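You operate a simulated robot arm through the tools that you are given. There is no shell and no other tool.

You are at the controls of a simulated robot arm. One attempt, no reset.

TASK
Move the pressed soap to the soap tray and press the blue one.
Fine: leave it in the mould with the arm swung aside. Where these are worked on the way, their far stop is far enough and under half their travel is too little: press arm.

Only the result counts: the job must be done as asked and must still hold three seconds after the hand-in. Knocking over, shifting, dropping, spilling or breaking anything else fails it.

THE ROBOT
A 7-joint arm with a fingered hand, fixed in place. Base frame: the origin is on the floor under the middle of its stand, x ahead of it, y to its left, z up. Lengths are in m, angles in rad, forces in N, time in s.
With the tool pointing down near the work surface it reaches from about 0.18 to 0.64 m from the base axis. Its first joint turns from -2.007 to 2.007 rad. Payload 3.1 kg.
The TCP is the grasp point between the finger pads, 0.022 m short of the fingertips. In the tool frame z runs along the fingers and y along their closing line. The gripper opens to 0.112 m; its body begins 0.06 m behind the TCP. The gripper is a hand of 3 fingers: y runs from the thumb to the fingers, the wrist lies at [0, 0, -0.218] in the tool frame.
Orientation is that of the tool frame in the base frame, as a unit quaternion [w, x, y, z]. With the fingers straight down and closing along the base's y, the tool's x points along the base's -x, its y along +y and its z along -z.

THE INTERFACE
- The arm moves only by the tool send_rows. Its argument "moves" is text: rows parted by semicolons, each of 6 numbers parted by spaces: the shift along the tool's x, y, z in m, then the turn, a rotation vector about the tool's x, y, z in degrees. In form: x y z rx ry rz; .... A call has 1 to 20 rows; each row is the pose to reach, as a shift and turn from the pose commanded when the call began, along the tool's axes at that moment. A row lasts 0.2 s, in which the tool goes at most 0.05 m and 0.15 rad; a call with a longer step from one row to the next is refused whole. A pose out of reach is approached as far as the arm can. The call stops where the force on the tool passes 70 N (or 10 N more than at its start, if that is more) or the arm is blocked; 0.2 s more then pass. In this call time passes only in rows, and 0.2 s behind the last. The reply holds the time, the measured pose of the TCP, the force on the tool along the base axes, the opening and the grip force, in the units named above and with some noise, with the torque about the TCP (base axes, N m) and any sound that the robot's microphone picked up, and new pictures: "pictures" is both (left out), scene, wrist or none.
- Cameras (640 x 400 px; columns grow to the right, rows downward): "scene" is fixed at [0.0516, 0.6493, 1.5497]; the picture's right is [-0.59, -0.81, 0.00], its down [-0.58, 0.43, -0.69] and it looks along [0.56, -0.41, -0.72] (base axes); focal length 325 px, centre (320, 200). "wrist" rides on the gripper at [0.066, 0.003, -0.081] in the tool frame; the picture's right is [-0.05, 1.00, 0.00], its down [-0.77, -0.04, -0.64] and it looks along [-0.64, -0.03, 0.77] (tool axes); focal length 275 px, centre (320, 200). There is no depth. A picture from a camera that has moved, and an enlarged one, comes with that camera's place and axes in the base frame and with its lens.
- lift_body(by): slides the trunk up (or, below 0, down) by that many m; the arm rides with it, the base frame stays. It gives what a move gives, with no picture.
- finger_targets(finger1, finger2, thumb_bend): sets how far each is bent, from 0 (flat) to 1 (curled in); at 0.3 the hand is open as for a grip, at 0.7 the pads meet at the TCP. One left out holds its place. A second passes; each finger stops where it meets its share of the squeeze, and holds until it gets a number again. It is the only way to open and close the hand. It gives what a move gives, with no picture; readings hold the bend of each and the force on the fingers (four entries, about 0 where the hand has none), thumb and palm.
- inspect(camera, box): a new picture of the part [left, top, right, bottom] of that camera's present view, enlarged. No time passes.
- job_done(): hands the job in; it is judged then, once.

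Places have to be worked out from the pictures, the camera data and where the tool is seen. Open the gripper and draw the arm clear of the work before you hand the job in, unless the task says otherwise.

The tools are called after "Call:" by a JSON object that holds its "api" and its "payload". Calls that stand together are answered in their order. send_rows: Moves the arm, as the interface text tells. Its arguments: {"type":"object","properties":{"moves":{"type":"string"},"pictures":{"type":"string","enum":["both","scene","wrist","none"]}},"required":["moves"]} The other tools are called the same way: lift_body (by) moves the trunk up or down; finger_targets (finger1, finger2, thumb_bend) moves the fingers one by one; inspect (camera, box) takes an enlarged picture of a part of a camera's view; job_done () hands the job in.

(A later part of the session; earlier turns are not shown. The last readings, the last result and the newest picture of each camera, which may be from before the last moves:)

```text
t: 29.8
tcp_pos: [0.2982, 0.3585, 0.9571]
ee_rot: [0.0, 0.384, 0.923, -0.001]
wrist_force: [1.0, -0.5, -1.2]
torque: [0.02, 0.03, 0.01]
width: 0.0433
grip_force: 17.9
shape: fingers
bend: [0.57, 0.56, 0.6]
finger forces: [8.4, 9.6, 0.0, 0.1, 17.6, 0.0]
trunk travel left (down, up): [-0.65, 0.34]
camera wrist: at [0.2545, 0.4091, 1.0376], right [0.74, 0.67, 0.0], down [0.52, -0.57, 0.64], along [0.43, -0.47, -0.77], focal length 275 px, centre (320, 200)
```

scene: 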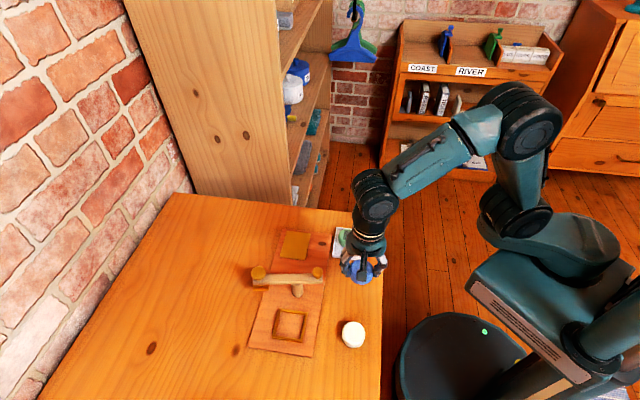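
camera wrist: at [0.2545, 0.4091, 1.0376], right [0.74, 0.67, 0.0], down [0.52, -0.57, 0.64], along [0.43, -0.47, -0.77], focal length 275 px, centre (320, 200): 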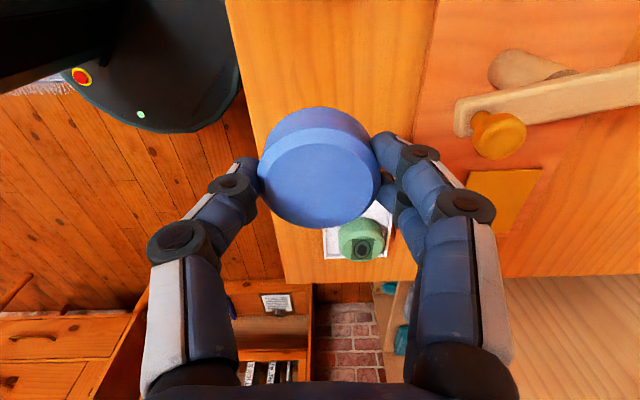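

The blue soap is lifted and secure. I bring it round the near side, first along the board's length and then across, which keeps away from the press handle, and stop hovering over the mould.

Call:
{"api": "send_rows", "payload": {"moves": "0.02 0 -0.005 0 0 0; 0.045 0 -0.01 0 0 0; 0.07 0 -0.01 0 0 0; 0.0902 0 -0.01 0 0 0; 0.0902 0.03 -0.01 0 0 0; 0.0902 0.06 -0.005 0 0 0; 0.0902 0.09 0 0 0 0; 0.0902 0.12 0.01 0 0 0; 0.0902 0.1463 0.02 0 0 0; 0.0902 0.1463 0.05 0 0 0", "pictures": "both"}}

Call:
{"api": "inspect", "payload": {"camera": "wrist", "box": [160, 20, 480, 220]}}

Call:
{"api": "inspect", "payload": {"camera": "scene", "box": [240, 260, 340, 360]}}

```text
t: 31.9
tcp_pos: [0.3394, 0.5245, 0.9065]
ee_rot: [0.001, 0.382, 0.924, 0.0]
wrist_force: [0.7, -0.5, -1.2]
torque: [0.0, 0.03, -0.01]
width: 0.0431
grip_force: 18.1
shape: fingers
bend: [0.57, 0.56, 0.6]
finger forces: [8.5, 9.5, 0.0, 0.1, 17.4, 0.0]
trunk travel left (down, up): [-0.65, 0.34]
camera wrist: at [0.2953, 0.5757, 0.9873], right [0.74, 0.67, 0.0], down [0.52, -0.57, 0.64], along [0.43, -0.47, -0.77], focal length 275 px, centre (320, 200)
```

scene: 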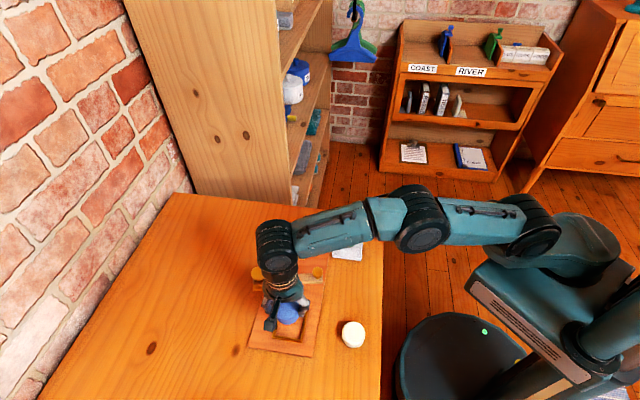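
wrist: 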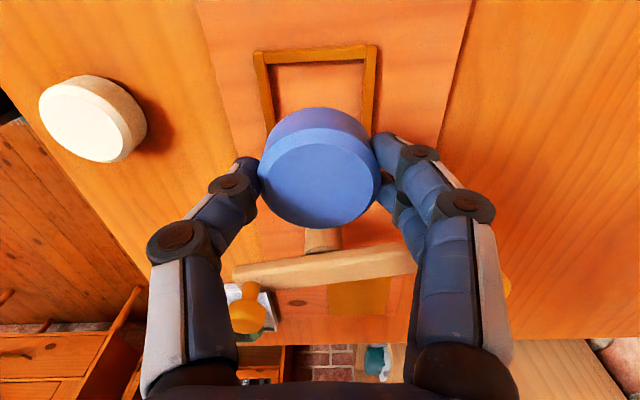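

```text
2.00 times, centred on (320, 120) of wrist
camera zoom: at [0.2953, 0.5757, 0.9873], right [0.74, 0.67, 0.0], down [0.52, -0.57, 0.64], along [0.43, -0.47, -0.77], focal length 551 px, centre (320, 360)
```

zoom: 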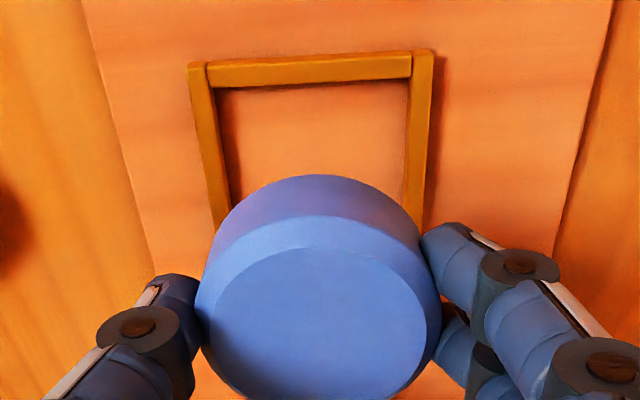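

```text
4.00 times, centred on (290, 310) of scene
camera zoom: at [0.0516, 0.6493, 1.5497], right [-0.59, -0.81, 0.0], down [-0.58, 0.43, -0.69], along [0.56, -0.41, -0.72], focal length 1300 px, centre (440, -240)
```

zoom: 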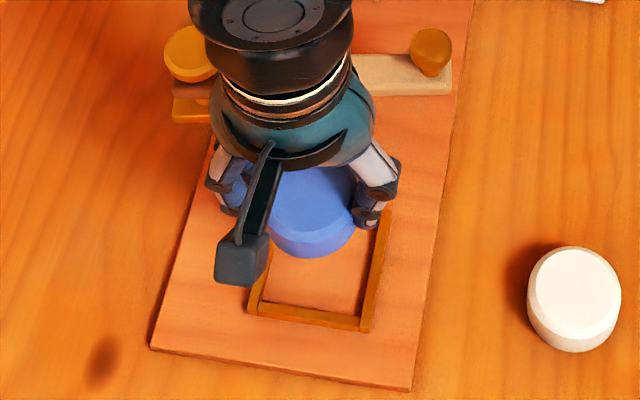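

The mould centre is within about 1.5 mm of the soap centre. I shift 1 mm and lower until the soap bottom is just above the frame, then look again.

Call:
{"api": "send_rows", "payload": {"moves": "0 -0.001 0.02 0 0 0; 0 -0.001 0.035 0 0 0; 0 -0.001 0.043 0 0 0", "pictures": "none"}}

Call:
{"api": "inspect", "payload": {"camera": "wrist", "box": [160, 40, 480, 240]}}

Call:
{"api": "inspect", "payload": {"camera": "scene", "box": [250, 280, 330, 360]}}

```text
t: 32.8
tcp_pos: [0.339, 0.5252, 0.8635]
ee_rot: [0.002, 0.383, 0.924, 0.0]
wrist_force: [0.0, 0.4, -1.0]
torque: [0.0, 0.01, 0.02]
width: 0.0427
grip_force: 17.9
shape: fingers
bend: [0.57, 0.56, 0.6]
finger forces: [8.5, 9.5, 0.0, 0.0, 17.4, 0.0]
trunk travel left (down, up): [-0.65, 0.34]
```

```text
2.00 times, centred on (320, 140) of wrist
camera zoom: at [0.295, 0.5751, 0.9447], right [0.74, 0.67, 0.0], down [0.52, -0.57, 0.64], along [0.43, -0.47, -0.77], focal length 551 px, centre (320, 320)
```

zoom: 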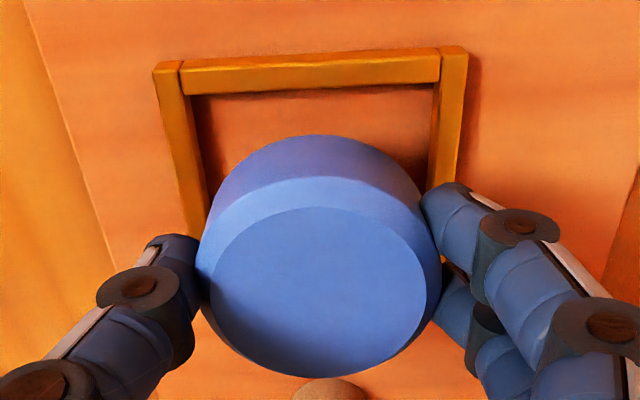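

```text
5.00 times, centred on (290, 320) of scene
camera zoom: at [0.0516, 0.6493, 1.5497], right [-0.59, -0.81, 0.0], down [-0.58, 0.43, -0.69], along [0.56, -0.41, -0.72], focal length 1624 px, centre (470, -400)
```

zoom: 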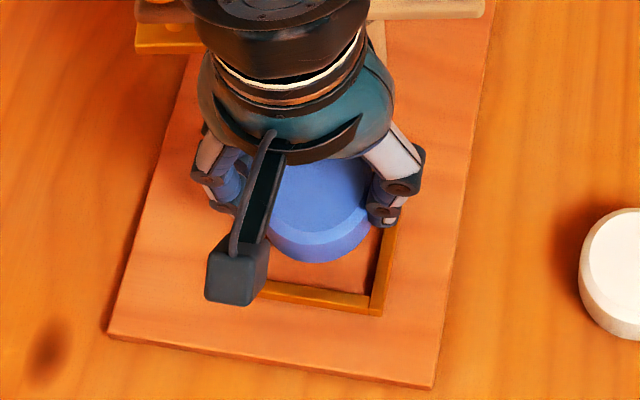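

The soap and mould centres agree within about 1 mm. I lower into the frame in small steps, watching for side or floor contact.

Call:
{"api": "send_rows", "payload": {"moves": "0 -0.0005 0.006 0 0 0; 0 -0.0005 0.012 0 0 0; 0 -0.0005 0.017 0 0 0", "pictures": "none"}}

Call:
{"api": "send_rows", "payload": {"moves": "0 0 0.001 0 0 0; 0 0 0.002 0 0 0", "pictures": "none"}}

Call:
{"api": "inspect", "payload": {"camera": "wrist", "box": [160, 40, 480, 240]}}

```text
t: 33.5
tcp_pos: [0.3382, 0.5232, 0.8467]
ee_rot: [0.002, 0.384, 0.923, 0.001]
wrist_force: [-0.8, -0.2, -0.7]
torque: [-0.02, 0.0, 0.02]
width: 0.0434
grip_force: 16.9
shape: fingers
bend: [0.58, 0.56, 0.6]
finger forces: [8.5, 9.5, 0.0, 0.0, 17.3, 0.1]
trunk travel left (down, up): [-0.65, 0.34]
```

```text
t: 34.1
tcp_pos: [0.3373, 0.5255, 0.8455]
ee_rot: [0.001, 0.383, 0.924, 0.001]
wrist_force: [-0.2, -0.3, -0.8]
torque: [0.0, 0.02, -0.02]
width: 0.0432
grip_force: 17.6
shape: fingers
bend: [0.58, 0.56, 0.6]
finger forces: [8.5, 9.5, 0.1, 0.2, 17.3, 0.1]
trunk travel left (down, up): [-0.65, 0.34]
```

```text
2.00 times, centred on (320, 140) of wrist
camera zoom: at [0.2943, 0.5752, 0.9266], right [0.74, 0.67, 0.0], down [0.52, -0.57, 0.64], along [0.43, -0.47, -0.77], focal length 551 px, centre (320, 320)
```

zoom: 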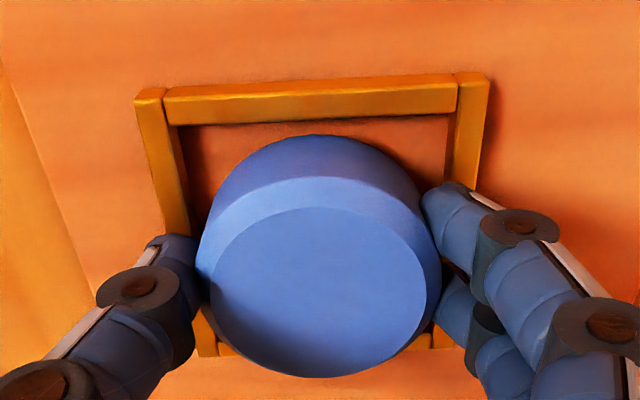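

The soap has entered the frame with no side force. I keep going down to meet the floor.

Call:
{"api": "send_rows", "payload": {"moves": "0 0 0.001 0 0 0; 0 0 0.002 0 0 0", "pictures": "none"}}

Call:
{"api": "send_rows", "payload": {"moves": "0 0 0.0005 0 0 0; 0 0 0.001 0 0 0", "pictures": "none"}}

```text
t: 34.8
tcp_pos: [0.339, 0.5246, 0.8435]
ee_rot: [0.0, 0.383, 0.924, 0.0]
wrist_force: [0.5, 0.1, 1.3]
torque: [-0.02, 0.02, 0.0]
width: 0.0429
grip_force: 17.7
shape: fingers
bend: [0.58, 0.56, 0.6]
finger forces: [8.6, 9.7, 0.0, 0.1, 17.6, 0.0]
trunk travel left (down, up): [-0.65, 0.34]
```

```text
t: 35.4
tcp_pos: [0.3371, 0.5255, 0.8443]
ee_rot: [0.001, 0.384, 0.923, 0.001]
wrist_force: [-0.2, 0.5, 4.7]
torque: [-0.06, 0.01, 0.01]
width: 0.0427
grip_force: 18.1
shape: fingers
bend: [0.58, 0.56, 0.6]
finger forces: [8.8, 10.0, 0.0, 0.0, 17.8, 0.0]
trunk travel left (down, up): [-0.65, 0.34]
```

Floor contact is now about 5 N. I release gently and check the soap lies flat in the mould.

Call:
{"api": "finger_targets", "payload": {"finger1": 0.47, "finger2": 0.47, "thumb_bend": 0.47}}

Call:
{"api": "inspect", "payload": {"camera": "wrist", "box": [160, 40, 480, 240]}}

```text
t: 36.4
tcp_pos: [0.3385, 0.5253, 0.8423]
ee_rot: [0.001, 0.384, 0.924, 0.001]
wrist_force: [0.4, 0.1, 0.5]
torque: [0.02, -0.03, 0.0]
width: 0.0634
grip_force: 0.0
shape: fingers
bend: [0.47, 0.47, 0.47]
finger forces: [0.0, 0.0, 0.1, 0.0, 0.0, 0.0]
trunk travel left (down, up): [-0.65, 0.34]
```

```text
2.00 times, centred on (320, 140) of wrist
camera zoom: at [0.2943, 0.5754, 0.9242], right [0.74, 0.67, 0.0], down [0.52, -0.57, 0.64], along [0.43, -0.47, -0.77], focal length 551 px, centre (320, 320)
```

zoom: 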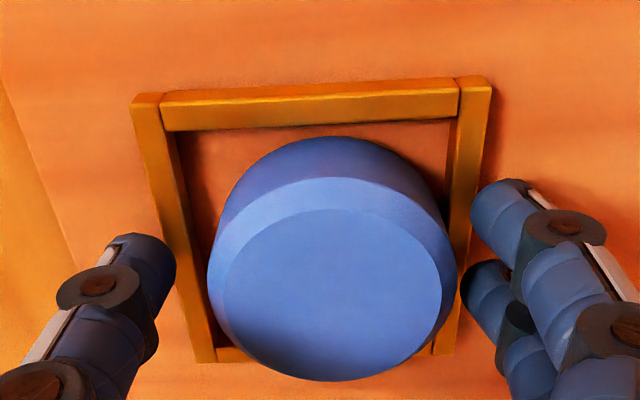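

The blue soap lies flat inside the frame. I open wider and rise clear, far enough to look at the press.

Call:
{"api": "finger_targets", "payload": {"finger1": 0.34, "finger2": 0.34, "thumb_bend": 0.34}}

Call:
{"api": "send_rows", "payload": {"moves": "0 0 -0.01 0 0 0; 0 0 -0.025 0 0 0; 0 0 -0.05 0 0 0; 0 0 -0.08 0 0 0; 0.02 0 -0.11 0 0 0; 0.03 -0.02 -0.12 0 0 0", "pictures": "both"}}

Call:
{"api": "inspect", "payload": {"camera": "wrist", "box": [160, 20, 560, 270]}}

Call:
{"api": "inspect", "payload": {"camera": "scene", "box": [235, 255, 345, 355]}}

```text
t: 37.4
tcp_pos: [0.3384, 0.5251, 0.844]
ee_rot: [0.0, 0.384, 0.923, 0.001]
wrist_force: [0.5, -0.6, 1.0]
torque: [-0.01, 0.0, -0.01]
width: 0.1004
grip_force: 0.1
shape: fingers
bend: [0.34, 0.34, 0.34]
finger forces: [0.0, 0.0, 0.0, 0.0, 0.1, 0.0]
trunk travel left (down, up): [-0.65, 0.34]
```

```text
t: 38.8
tcp_pos: [0.3021, 0.5314, 0.964]
ee_rot: [0.001, 0.385, 0.923, 0.001]
wrist_force: [-0.1, -0.8, 0.7]
torque: [0.02, -0.02, 0.04]
width: 0.1002
grip_force: 0.1
shape: fingers
bend: [0.34, 0.34, 0.34]
finger forces: [0.1, 0.0, 0.1, 0.1, 0.0, 0.0]
out of reach, approached as far as the arm can: row 5
trunk travel left (down, up): [-0.65, 0.34]
camera wrist: at [0.258, 0.5815, 1.0444], right [0.74, 0.67, 0.0], down [0.52, -0.57, 0.64], along [0.43, -0.47, -0.77], focal length 275 px, centre (320, 200)
```

scene: 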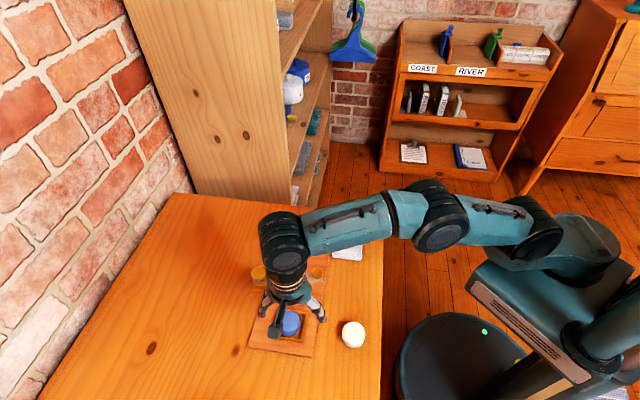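
wrist: 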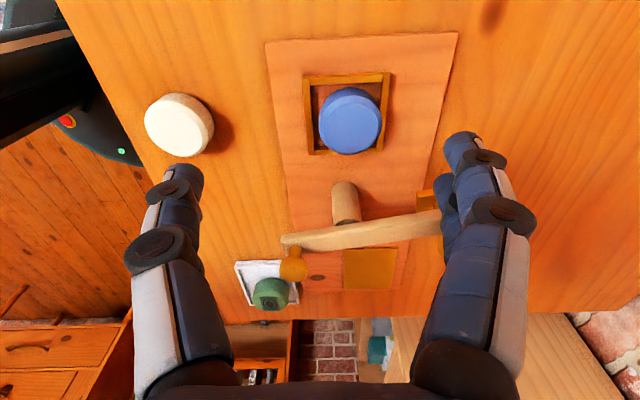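

```text
1.60 times, centred on (360, 145) of wrist
camera zoom: at [0.258, 0.5815, 1.0444], right [0.74, 0.67, 0.0], down [0.52, -0.57, 0.64], along [0.43, -0.47, -0.77], focal length 440 px, centre (256, 288)
```

zoom: 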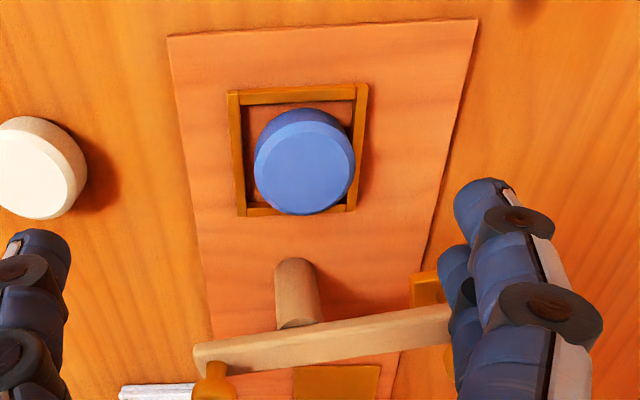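

```text
4.00 times, centred on (290, 305) of scene
camera zoom: at [0.0516, 0.6493, 1.5497], right [-0.59, -0.81, 0.0], down [-0.58, 0.43, -0.69], along [0.56, -0.41, -0.72], focal length 1300 px, centre (440, -220)
```

zoom: 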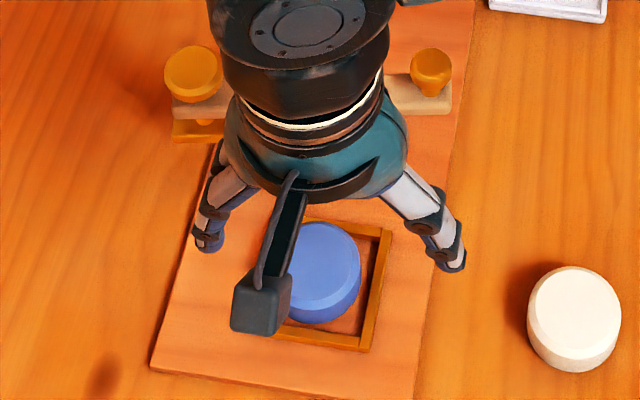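

The blue soap is seated within the mould frame. Next is the swing: I close the fingers into a blunt probe and move above the near side of the handle end of the bar.

Call:
{"api": "finger_targets", "payload": {"finger1": 0.7, "finger2": 0.7, "thumb_bend": 0.7}}

Call:
{"api": "send_rows", "payload": {"moves": "-0.025 -0.01 0 0 0 0; -0.05 -0.021 0 0 0 0; -0.0708 -0.0308 0 0 0 0", "pictures": "both"}}

Call:
{"api": "inspect", "payload": {"camera": "scene", "box": [235, 225, 365, 335]}}

```text
t: 39.8
tcp_pos: [0.3033, 0.5329, 0.9626]
ee_rot: [0.001, 0.384, 0.924, 0.0]
wrist_force: [0.6, 0.3, -0.1]
torque: [-0.01, 0.02, 0.0]
width: 0.0028
grip_force: 0.0
shape: fingers
bend: [0.7, 0.7, 0.7]
finger forces: [0.1, 0.0, 0.0, 0.0, 0.0, 0.0]
trunk travel left (down, up): [-0.65, 0.34]
```

```text
t: 40.5
tcp_pos: [0.3295, 0.4579, 0.964]
ee_rot: [0.0, 0.384, 0.923, 0.001]
wrist_force: [1.0, 1.0, 0.0]
torque: [0.03, 0.0, 0.0]
width: 0.0029
grip_force: 0.1
shape: fingers
bend: [0.7, 0.7, 0.7]
finger forces: [0.0, 0.0, 0.0, 0.0, 0.1, 0.0]
trunk travel left (down, up): [-0.65, 0.34]
camera wrist: at [0.2862, 0.5086, 1.0446], right [0.74, 0.67, 0.0], down [0.52, -0.57, 0.64], along [0.43, -0.47, -0.77], focal length 275 px, centre (320, 200)
```

scene: 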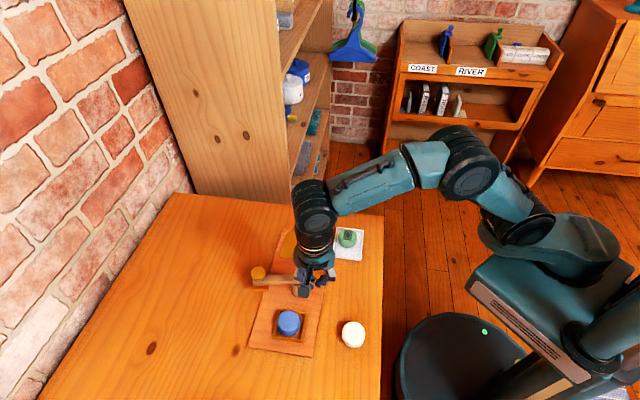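
wrist: 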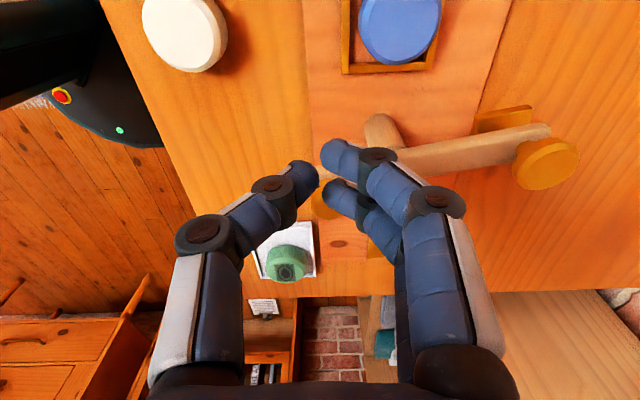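

```text
3.64 times, centred on (300, 280) of scene
camera zoom: at [0.0516, 0.6493, 1.5497], right [-0.59, -0.81, 0.0], down [-0.58, 0.43, -0.69], along [0.56, -0.41, -0.72], focal length 1181 px, centre (393, -91)
```

zoom: 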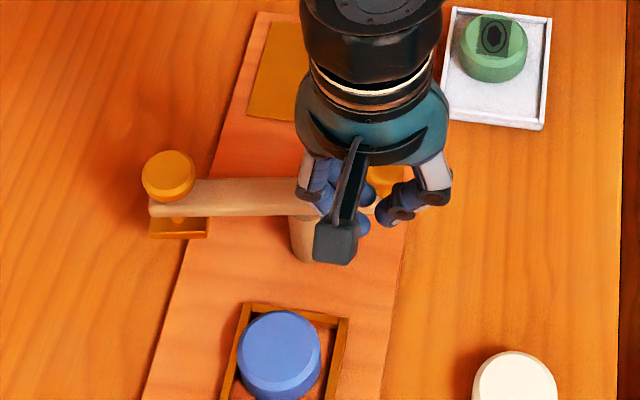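

The probe is above the free spot beside the bar's handle end, on the mould side. I lower it until the fingertips are near z 0.865, beside the bar and well above the board and soap.

Call:
{"api": "send_rows", "payload": {"moves": "0 0 0.02 0 0 0; 0 0 0.04 0 0 0; 0 0 0.06 0 0 0; 0 0 0.077 0 0 0", "pictures": "both"}}

Call:
{"api": "inspect", "payload": {"camera": "scene", "box": [245, 235, 355, 335]}}

Call:
{"api": "inspect", "payload": {"camera": "wrist", "box": [200, 80, 520, 280]}}

```text
t: 41.5
tcp_pos: [0.3301, 0.4599, 0.8845]
ee_rot: [0.001, 0.383, 0.924, 0.0]
wrist_force: [-0.4, -0.3, -0.1]
torque: [-0.02, -0.02, 0.0]
width: 0.0028
grip_force: 0.2
shape: fingers
bend: [0.7, 0.7, 0.7]
finger forces: [0.0, 0.0, 0.0, 0.0, 0.0, 0.1]
trunk travel left (down, up): [-0.65, 0.34]
camera wrist: at [0.2862, 0.51, 0.9666], right [0.74, 0.67, 0.0], down [0.52, -0.57, 0.64], along [0.43, -0.47, -0.77], focal length 275 px, centre (320, 200)
```

scene: 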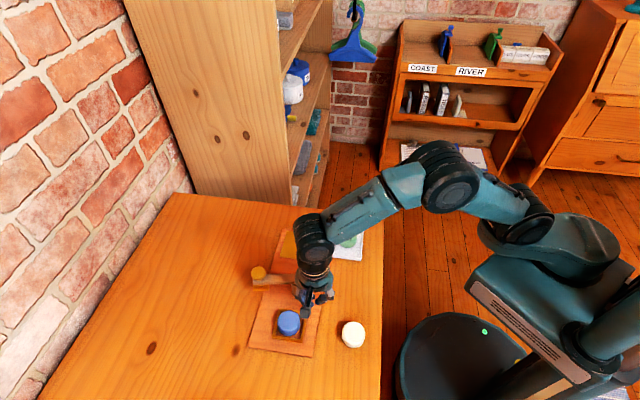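
wrist: 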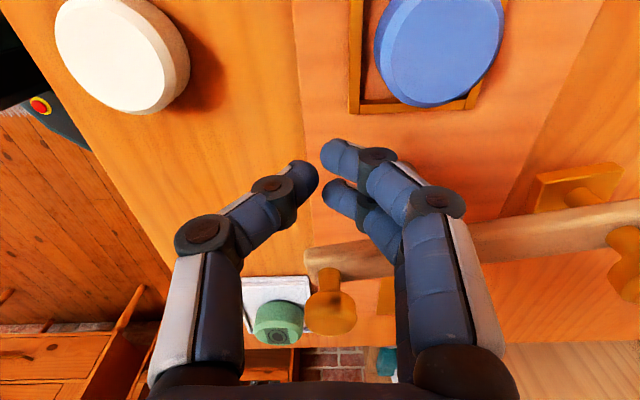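

```text
4.00 times, centred on (300, 285) of scene
camera zoom: at [0.0516, 0.6493, 1.5497], right [-0.59, -0.81, 0.0], down [-0.58, 0.43, -0.69], along [0.56, -0.41, -0.72], focal length 1300 px, centre (400, -140)
```

zoom: 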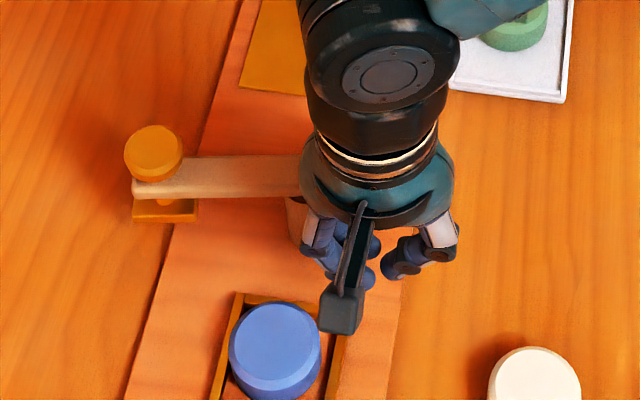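

```text
2.00 times, centred on (360, 180) of wrist
camera zoom: at [0.2862, 0.51, 0.9666], right [0.74, 0.67, 0.0], down [0.52, -0.57, 0.64], along [0.43, -0.47, -0.77], focal length 551 px, centre (240, 240)
```

zoom: 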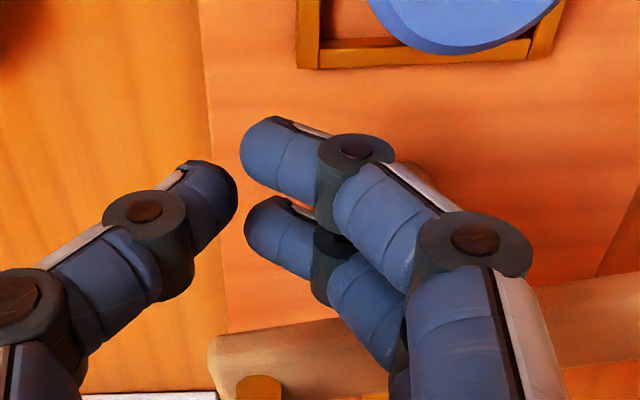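

The bar's handle end is about 4 cm ahead of the probe, towards tool -x, and everything is clear. I shift slightly outward for more leverage and advance to make contact, watching the force.

Call:
{"api": "send_rows", "payload": {"moves": "0 -0.01 0 0 0 0; -0.008 -0.01 0 0 0 0; -0.016 -0.01 0 0 0 0", "pictures": "wrist"}}

```text
t: 42.4
tcp_pos: [0.3347, 0.4404, 0.8858]
ee_rot: [0.0, 0.384, 0.923, 0.0]
wrist_force: [1.1, 0.1, 0.0]
torque: [0.01, -0.01, 0.0]
width: 0.0028
grip_force: 0.0
shape: fingers
bend: [0.7, 0.7, 0.7]
finger forces: [0.0, 0.0, 0.1, 0.0, 0.0, 0.0]
trunk travel left (down, up): [-0.65, 0.34]
camera wrist: at [0.2906, 0.4908, 0.9668], right [0.74, 0.67, 0.0], down [0.52, -0.57, 0.64], along [0.43, -0.47, -0.77], focal length 275 px, centre (320, 200)
```

wrist: 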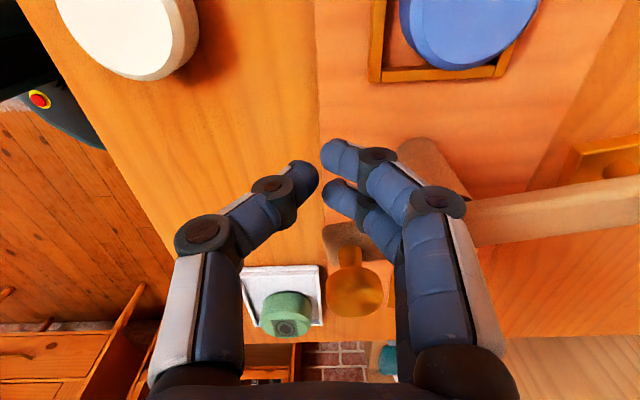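

The leading fingertip is now just short of the bar's end. I keep pushing in small steps.

Call:
{"api": "send_rows", "payload": {"moves": "-0.006 0 0 0 0 0; -0.012 0 0 0 0 0; -0.018 0 0 0 0 0", "pictures": "wrist"}}

Call:
{"api": "inspect", "payload": {"camera": "scene", "box": [245, 235, 355, 335]}}

```text
t: 43.1
tcp_pos: [0.3475, 0.4267, 0.8856]
ee_rot: [0.001, 0.384, 0.924, 0.0]
wrist_force: [-0.4, 0.7, 0.8]
torque: [0.02, 0.04, -0.02]
width: 0.0027
grip_force: 0.2
shape: fingers
bend: [0.7, 0.7, 0.7]
finger forces: [0.0, 0.3, 0.1, 0.0, 0.0, 0.0]
trunk travel left (down, up): [-0.65, 0.34]
camera wrist: at [0.3035, 0.4779, 0.9668], right [0.74, 0.67, 0.0], down [0.52, -0.57, 0.64], along [0.43, -0.47, -0.77], focal length 275 px, centre (320, 200)
```

wrist: 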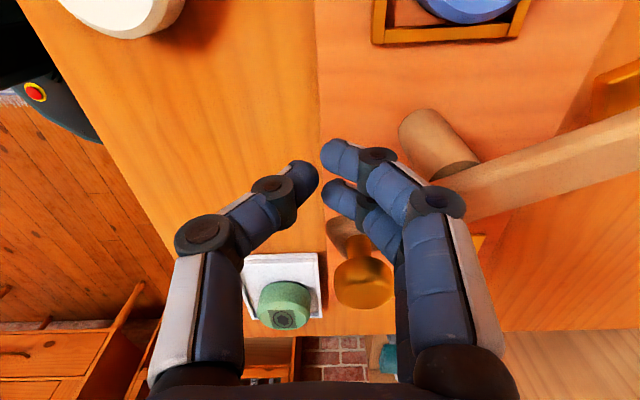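

```text
4.00 times, centred on (300, 285) of scene
camera zoom: at [0.0516, 0.6493, 1.5497], right [-0.59, -0.81, 0.0], down [-0.58, 0.43, -0.69], along [0.56, -0.41, -0.72], focal length 1300 px, centre (400, -140)
```

zoom: 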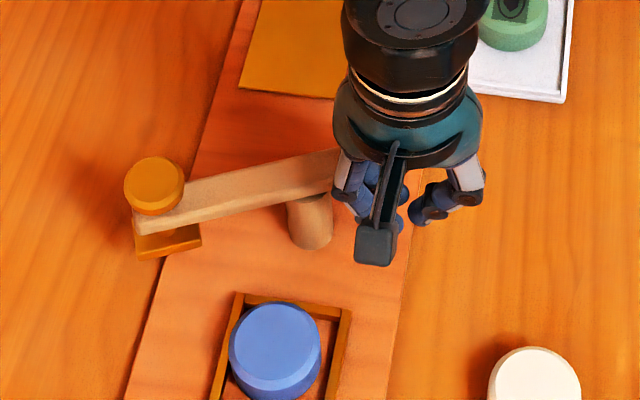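

The bar swings freely with almost no force and has turned about 14°. I continue along the arc around the post.

Call:
{"api": "send_rows", "payload": {"moves": "-0.006 0.0001 0 0 0 0; -0.011 0.0003 0 0 0 0; -0.017 0.0012 0 0 0 0; -0.0232 0.0024 0 0 0 0", "pictures": "wrist"}}

Call:
{"api": "inspect", "payload": {"camera": "scene", "box": [245, 235, 355, 335]}}

```text
t: 44.1
tcp_pos: [0.367, 0.4134, 0.8857]
ee_rot: [0.002, 0.384, 0.923, 0.0]
wrist_force: [0.4, -0.1, -0.3]
torque: [-0.01, -0.01, 0.0]
width: 0.0026
grip_force: 0.3
shape: fingers
bend: [0.7, 0.7, 0.7]
finger forces: [0.1, 0.4, 0.1, 0.0, 0.1, 0.0]
trunk travel left (down, up): [-0.65, 0.34]
camera wrist: at [0.3219, 0.4637, 0.9664], right [0.74, 0.67, 0.0], down [0.52, -0.57, 0.64], along [0.43, -0.47, -0.77], focal length 275 px, centre (320, 200)
```

wrist: 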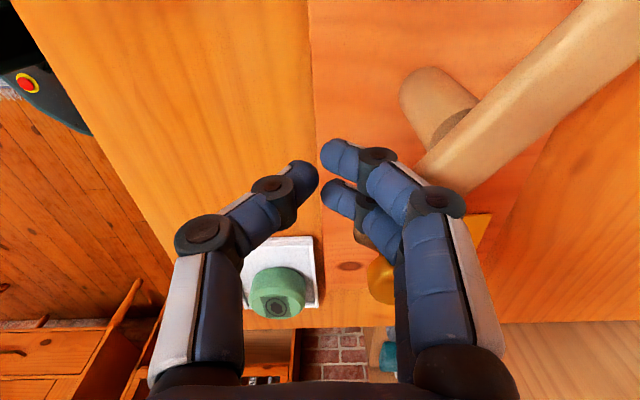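

```text
4.00 times, centred on (300, 285) of scene
camera zoom: at [0.0516, 0.6493, 1.5497], right [-0.59, -0.81, 0.0], down [-0.58, 0.43, -0.69], along [0.56, -0.41, -0.72], focal length 1300 px, centre (400, -140)
```

zoom: 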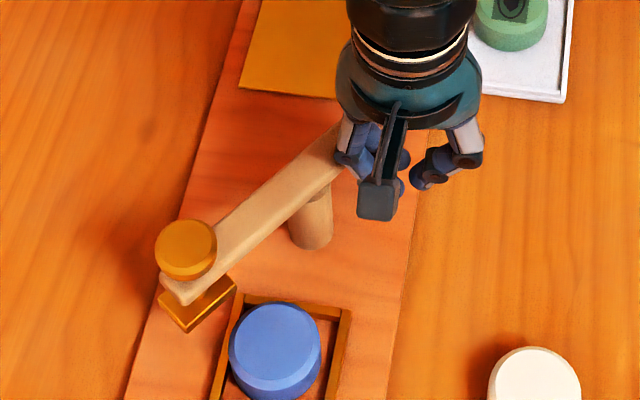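

The bar has turned about 44° in total and the die is approaching the mould, passing above the soap. I continue the arc, in smaller steps, towards the far stop.

Call:
{"api": "send_rows", "payload": {"moves": "-0.006 0.0015 0 0 0 0; -0.0119 0.0031 0 0 0 0; -0.0173 0.0074 0 0 0 0; -0.0227 0.0117 0 0 0 0", "pictures": "wrist"}}

Call:
{"api": "inspect", "payload": {"camera": "scene", "box": [245, 235, 355, 335]}}

```text
t: 45.1
tcp_pos: [0.3888, 0.4064, 0.8854]
ee_rot: [0.001, 0.384, 0.923, 0.0]
wrist_force: [-4.4, -0.1, -0.2]
torque: [0.01, -0.12, 0.05]
width: 0.0028
grip_force: 3.0
shape: fingers
bend: [0.7, 0.7, 0.7]
finger forces: [0.0, 4.9, 0.0, 0.1, 0.0, 0.0]
trunk travel left (down, up): [-0.65, 0.34]
camera wrist: at [0.3452, 0.4566, 0.967], right [0.74, 0.67, 0.0], down [0.52, -0.57, 0.64], along [0.43, -0.47, -0.77], focal length 275 px, centre (320, 200)
```

wrist: 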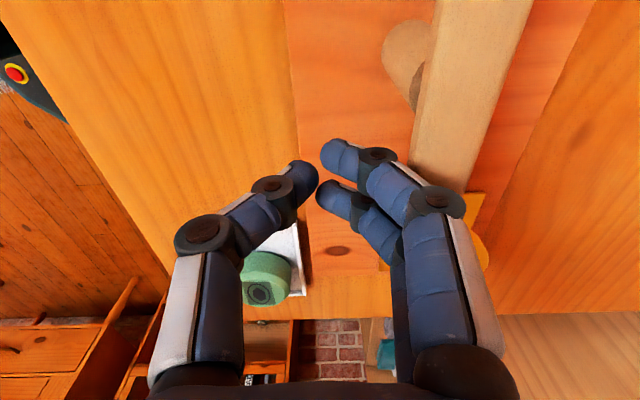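

```text
4.00 times, centred on (300, 285) of scene
camera zoom: at [0.0516, 0.6493, 1.5497], right [-0.59, -0.81, 0.0], down [-0.58, 0.43, -0.69], along [0.56, -0.41, -0.72], focal length 1300 px, centre (400, -140)
```

zoom: 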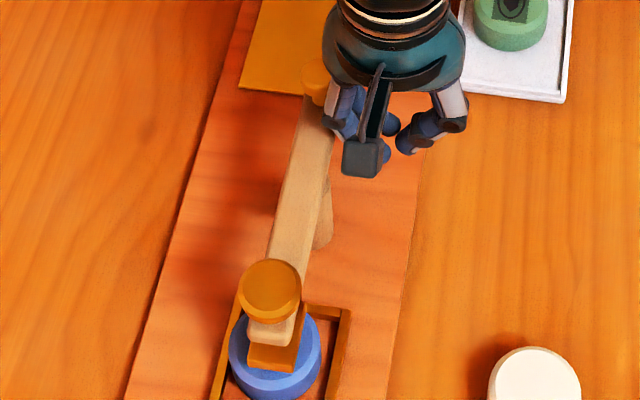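

The big knob is at about (0.340, 0.523), right over the mould, and a reaction of 4.4 N suggests it is at the stop. I nudge a little to confirm.

Call:
{"api": "send_rows", "payload": {"moves": "-0.0015 0.002 0 0 0 0; -0.0025 0.0035 0 0 0 0", "pictures": "none"}}

Call:
{"api": "inspect", "payload": {"camera": "scene", "box": [245, 235, 355, 335]}}

```text
t: 45.8
tcp_pos: [0.3908, 0.4067, 0.887]
ee_rot: [0.001, 0.383, 0.924, 0.001]
wrist_force: [-15.4, -0.5, 3.1]
torque: [0.03, -0.39, 0.23]
width: 0.0028
grip_force: 6.5
shape: fingers
bend: [0.7, 0.7, 0.7]
finger forces: [0.0, 14.2, 0.0, 0.0, 0.1, 0.0]
trunk travel left (down, up): [-0.65, 0.34]
```

```text
4.00 times, centred on (300, 285) of scene
camera zoom: at [0.0516, 0.6493, 1.5497], right [-0.59, -0.81, 0.0], down [-0.58, 0.43, -0.69], along [0.56, -0.41, -0.72], focal length 1300 px, centre (400, -140)
```

zoom: 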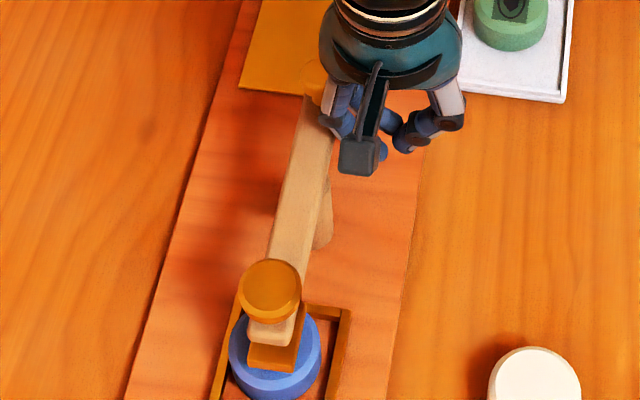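

The force rises to 15 N with no further motion, so the arm is at its far stop with the die over the soap. I back the probe off and lift it clear of the bar.

Call:
{"api": "send_rows", "payload": {"moves": "0.002 -0.008 0 0 0 0; 0.002 -0.02 0 0 0 0; 0.002 -0.03 -0.01 0 0 0; 0.002 -0.03 -0.04 0 0 0; 0.002 -0.03 -0.07 0 0 0", "pictures": "both"}}

Call:
{"api": "inspect", "payload": {"camera": "scene", "box": [245, 235, 355, 335]}}

```text
t: 47.0
tcp_pos: [0.3721, 0.3878, 0.9559]
ee_rot: [0.001, 0.383, 0.924, 0.001]
wrist_force: [-1.1, 0.1, -0.4]
torque: [-0.01, -0.03, -0.03]
width: 0.0027
grip_force: 0.0
shape: fingers
bend: [0.7, 0.7, 0.7]
finger forces: [0.0, 0.0, 0.0, 0.1, 0.0, 0.0]
trunk travel left (down, up): [-0.65, 0.34]
camera wrist: at [0.3277, 0.4374, 1.0362], right [0.74, 0.67, 0.0], down [0.52, -0.57, 0.64], along [0.43, -0.47, -0.77], focal length 275 px, centre (320, 200)
```

scene: 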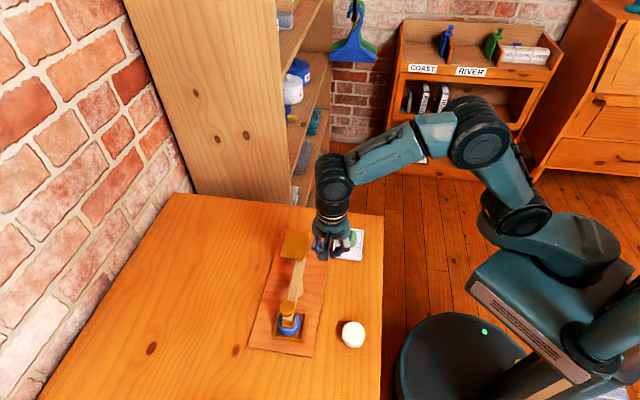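
wrist: 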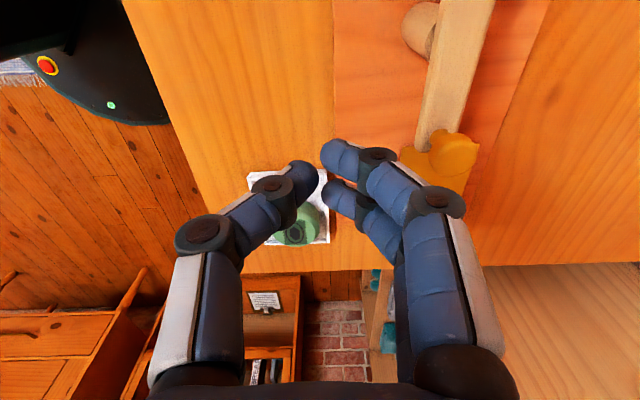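

```text
4.00 times, centred on (300, 285) of scene
camera zoom: at [0.0516, 0.6493, 1.5497], right [-0.59, -0.81, 0.0], down [-0.58, 0.43, -0.69], along [0.56, -0.41, -0.72], focal length 1300 px, centre (400, -140)
```

zoom: 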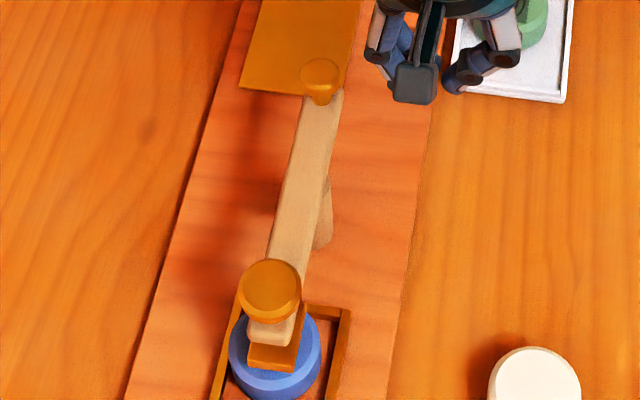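

The press arm stays in place over the soap. I move the closed fingers above the big knob, at about (0.340, 0.523), staying above its top.

Call:
{"api": "send_rows", "payload": {"moves": "0.03 0.018 0 0 0 0; 0.06 0.0362 0 0 0 0; 0.09 0.0543 0 0 0 0; 0.1184 0.0724 0 0 0 0", "pictures": "both"}}

Call:
{"api": "inspect", "payload": {"camera": "wrist", "box": [200, 60, 520, 260]}}

Call:
{"api": "inspect", "payload": {"camera": "scene", "box": [245, 255, 355, 355]}}

```text
t: 48.0
tcp_pos: [0.34, 0.5244, 0.9521]
ee_rot: [0.001, 0.383, 0.924, -0.002]
wrist_force: [-0.2, -0.4, 0.4]
torque: [0.0, 0.03, 0.0]
width: 0.0028
grip_force: 0.0
shape: fingers
bend: [0.7, 0.7, 0.7]
finger forces: [0.0, 0.1, 0.1, 0.0, 0.0, 0.0]
trunk travel left (down, up): [-0.65, 0.34]
camera wrist: at [0.2956, 0.5745, 1.0328], right [0.74, 0.67, 0.0], down [0.52, -0.57, 0.64], along [0.43, -0.47, -0.77], focal length 275 px, centre (320, 200)
```

scene: 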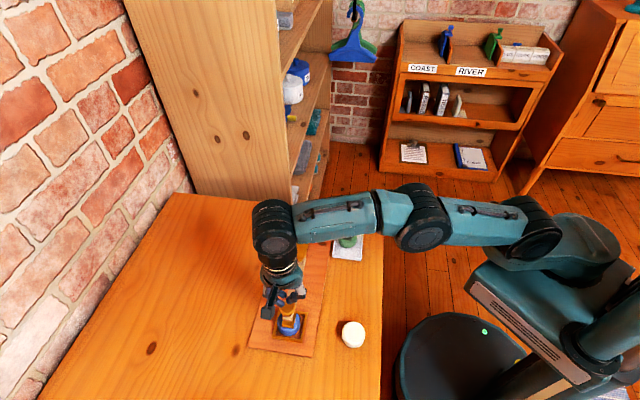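
wrist: 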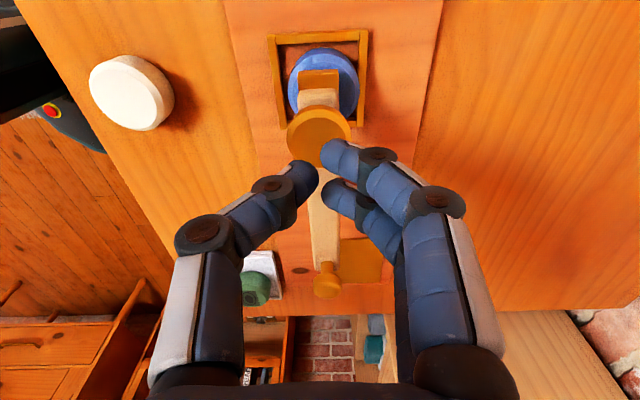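

```text
2.00 times, centred on (360, 160) of wrist
camera zoom: at [0.2956, 0.5745, 1.0328], right [0.74, 0.67, 0.0], down [0.52, -0.57, 0.64], along [0.43, -0.47, -0.77], focal length 551 px, centre (240, 280)
```

zoom: 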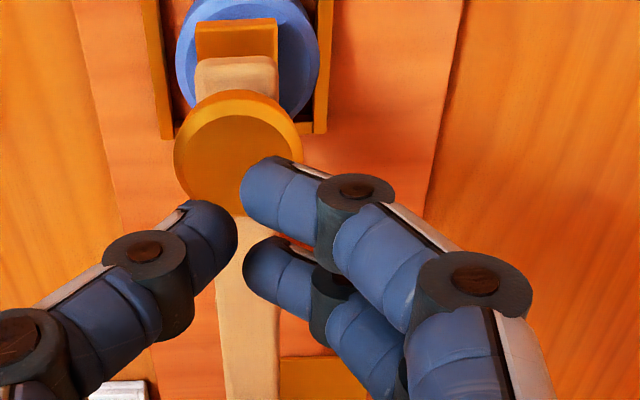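

```text
4.00 times, centred on (300, 305) of scene
camera zoom: at [0.0516, 0.6493, 1.5497], right [-0.59, -0.81, 0.0], down [-0.58, 0.43, -0.69], along [0.56, -0.41, -0.72], focal length 1300 px, centre (400, -220)
```

zoom: 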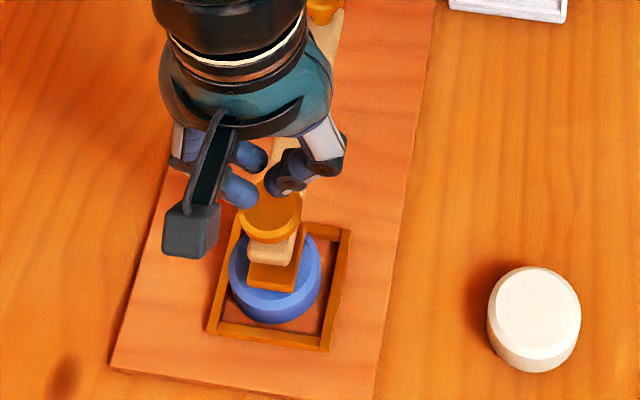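

The knob top is near z 0.897, within 2 mm of the tool axis, and all three fingertips will land on it. I centre and come down in steps until contact.

Call:
{"api": "send_rows", "payload": {"moves": "-0.0018 -0.0014 0.012 0 0 0; -0.0018 -0.0014 0.022 0 0 0; -0.0018 -0.0014 0.027 0 0 0; -0.0018 -0.0014 0.031 0 0 0", "pictures": "wrist"}}

Call:
{"api": "inspect", "payload": {"camera": "scene", "box": [245, 255, 355, 355]}}

```text
t: 49.0
tcp_pos: [0.3394, 0.5198, 0.9246]
ee_rot: [0.002, 0.383, 0.924, 0.0]
wrist_force: [-0.1, -0.6, 3.1]
torque: [0.0, 0.0, -0.01]
width: 0.0023
grip_force: 1.1
shape: fingers
bend: [0.7, 0.7, 0.7]
finger forces: [0.9, 0.4, 0.0, 0.0, 1.8, 0.0]
trunk travel left (down, up): [-0.65, 0.34]
heard: click
camera wrist: at [0.2956, 0.5699, 1.005], right [0.74, 0.67, 0.0], down [0.52, -0.57, 0.64], along [0.43, -0.47, -0.77], focal length 275 px, centre (320, 200)
```

wrist: 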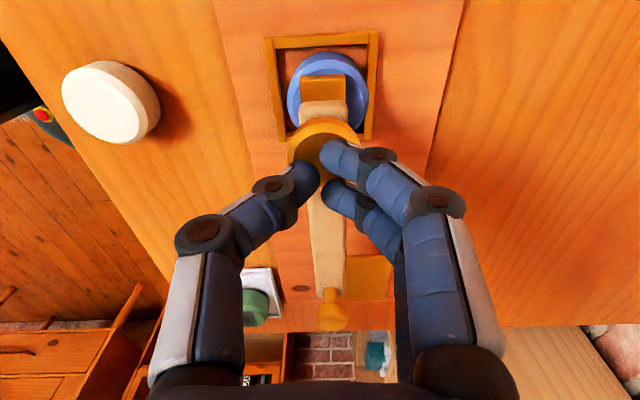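

```text
4.00 times, centred on (300, 305) of scene
camera zoom: at [0.0516, 0.6493, 1.5497], right [-0.59, -0.81, 0.0], down [-0.58, 0.43, -0.69], along [0.56, -0.41, -0.72], focal length 1300 px, centre (400, -220)
```

zoom: 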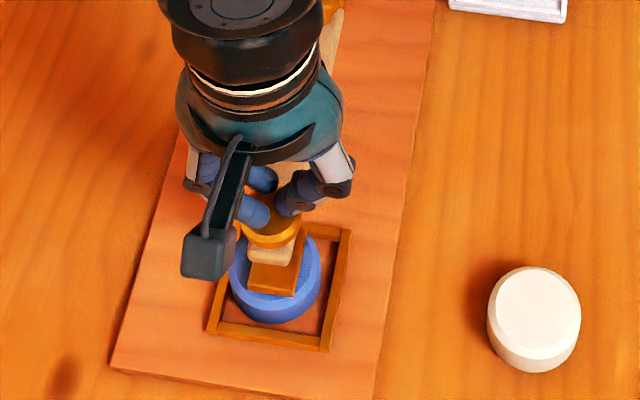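

I heard a click and feel about 3 N as the fingertips meet the knob. I keep pressing down in small steps to the full travel.

Call:
{"api": "send_rows", "payload": {"moves": "0 0 0.003 0 0 0; 0 0 0.006 0 0 0", "pictures": "none"}}

Call:
{"api": "inspect", "payload": {"camera": "scene", "box": [245, 255, 355, 355]}}

```text
t: 49.5
tcp_pos: [0.3396, 0.519, 0.9212]
ee_rot: [0.001, 0.384, 0.923, 0.005]
wrist_force: [2.1, 2.0, 26.2]
torque: [0.01, -0.03, 0.0]
width: 0.0019
grip_force: 12.8
shape: fingers
bend: [0.71, 0.71, 0.71]
finger forces: [6.8, 7.0, 0.0, 0.0, 11.8, 0.0]
trunk travel left (down, up): [-0.65, 0.34]
```

```text
4.00 times, centred on (300, 305) of scene
camera zoom: at [0.0516, 0.6493, 1.5497], right [-0.59, -0.81, 0.0], down [-0.58, 0.43, -0.69], along [0.56, -0.41, -0.72], focal length 1300 px, centre (400, -220)
```

zoom: 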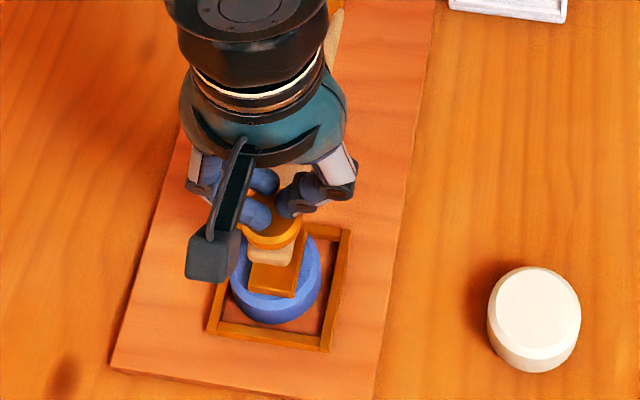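

There is 26 N on the knob and it moves only slightly. I'll look closely at the gap between die and soap before pressing harder.

Call:
{"api": "inspect", "payload": {"camera": "wrist", "box": [240, 20, 420, 150]}}

Call:
{"api": "inspect", "payload": {"camera": "scene", "box": [270, 295, 320, 345]}}

```text
3.08 times, centred on (330, 85) of wrist
camera zoom: at [0.2947, 0.5687, 1.0029], right [0.74, 0.67, 0.01], down [0.51, -0.58, 0.63], along [0.43, -0.47, -0.77], focal length 847 px, centre (289, 554)
```

zoom: 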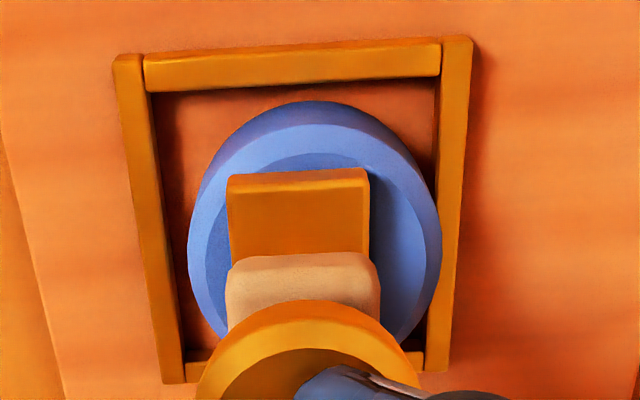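

```text
8.00 times, centred on (295, 320) of scene
camera zoom: at [0.0516, 0.6493, 1.5497], right [-0.59, -0.81, 0.0], down [-0.58, 0.43, -0.69], along [0.56, -0.41, -0.72], focal length 2599 px, centre (520, -760)
```

zoom: 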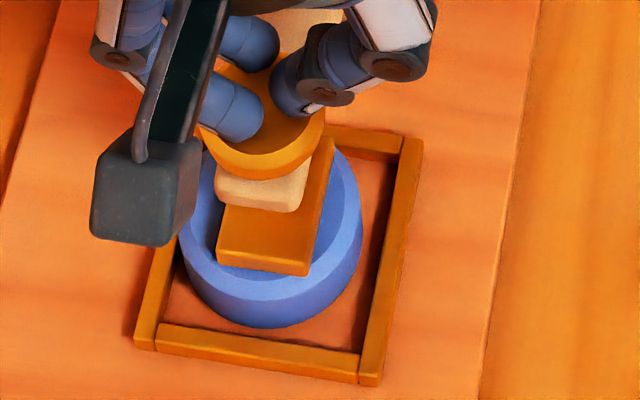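

The knob is down against the bar, the die sits on the soap, and the force climbs without travel, so it is at its far stop. I lift off the knob and see what it does.

Call:
{"api": "send_rows", "payload": {"moves": "0 0 -0.006 0 0 0; 0 0 -0.015 0 0 0; 0 0 -0.03 0 0 0; 0 0 -0.038 0 0 0", "pictures": "wrist"}}

Call:
{"api": "inspect", "payload": {"camera": "scene", "box": [245, 255, 355, 355]}}

Call:
{"api": "inspect", "payload": {"camera": "wrist", "box": [220, 0, 460, 170]}}

```text
t: 50.5
tcp_pos: [0.3386, 0.5198, 0.9551]
ee_rot: [0.001, 0.383, 0.924, 0.001]
wrist_force: [-0.2, -0.7, 0.4]
torque: [0.0, 0.01, 0.0]
width: 0.0019
grip_force: 0.1
shape: fingers
bend: [0.7, 0.7, 0.7]
finger forces: [0.1, 0.1, 0.0, 0.0, 0.0, 0.1]
trunk travel left (down, up): [-0.65, 0.34]
camera wrist: at [0.2951, 0.5697, 1.0365], right [0.74, 0.67, 0.0], down [0.52, -0.57, 0.64], along [0.43, -0.47, -0.77], focal length 275 px, centre (320, 200)
```

wrist: 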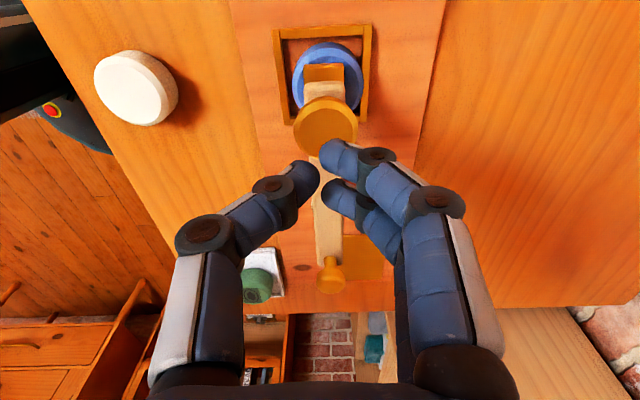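

```text
4.00 times, centred on (300, 305) of scene
camera zoom: at [0.0516, 0.6493, 1.5497], right [-0.59, -0.81, 0.0], down [-0.58, 0.43, -0.69], along [0.56, -0.41, -0.72], focal length 1300 px, centre (400, -220)
```

zoom: 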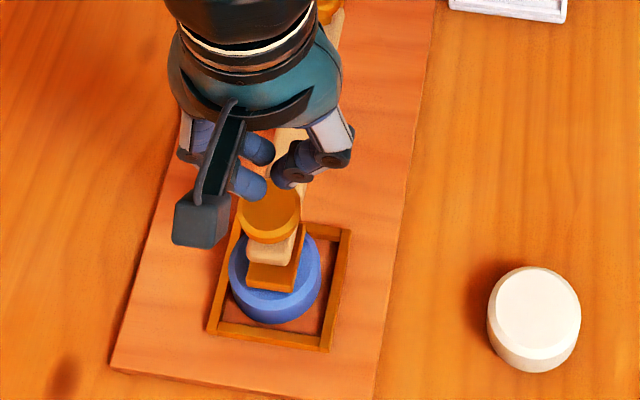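

```text
2.35 times, centred on (340, 85) of wrist
camera zoom: at [0.2951, 0.5697, 1.0365], right [0.74, 0.67, 0.0], down [0.52, -0.57, 0.64], along [0.43, -0.47, -0.77], focal length 648 px, centre (273, 471)
```

zoom: 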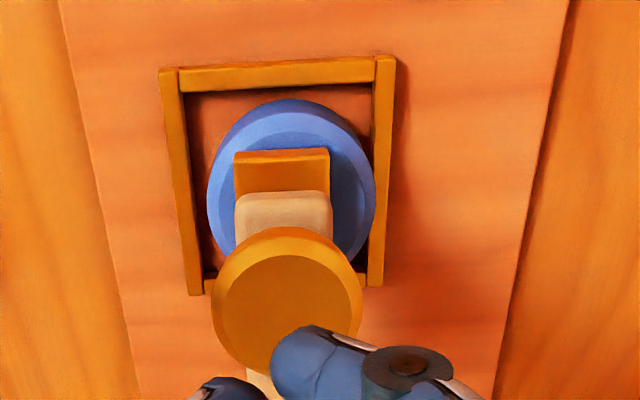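

The knob sprang back up. For comparison I take the same close view of the press unpressed, to measure how far the die really travelled.

Call:
{"api": "inspect", "payload": {"camera": "scene", "box": [270, 295, 320, 345]}}

```text
8.00 times, centred on (295, 320) of scene
camera zoom: at [0.0516, 0.6493, 1.5497], right [-0.59, -0.81, 0.0], down [-0.58, 0.43, -0.69], along [0.56, -0.41, -0.72], focal length 2599 px, centre (520, -760)
```

zoom: 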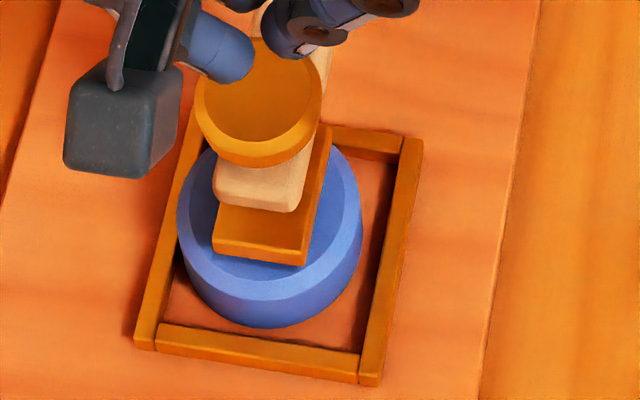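

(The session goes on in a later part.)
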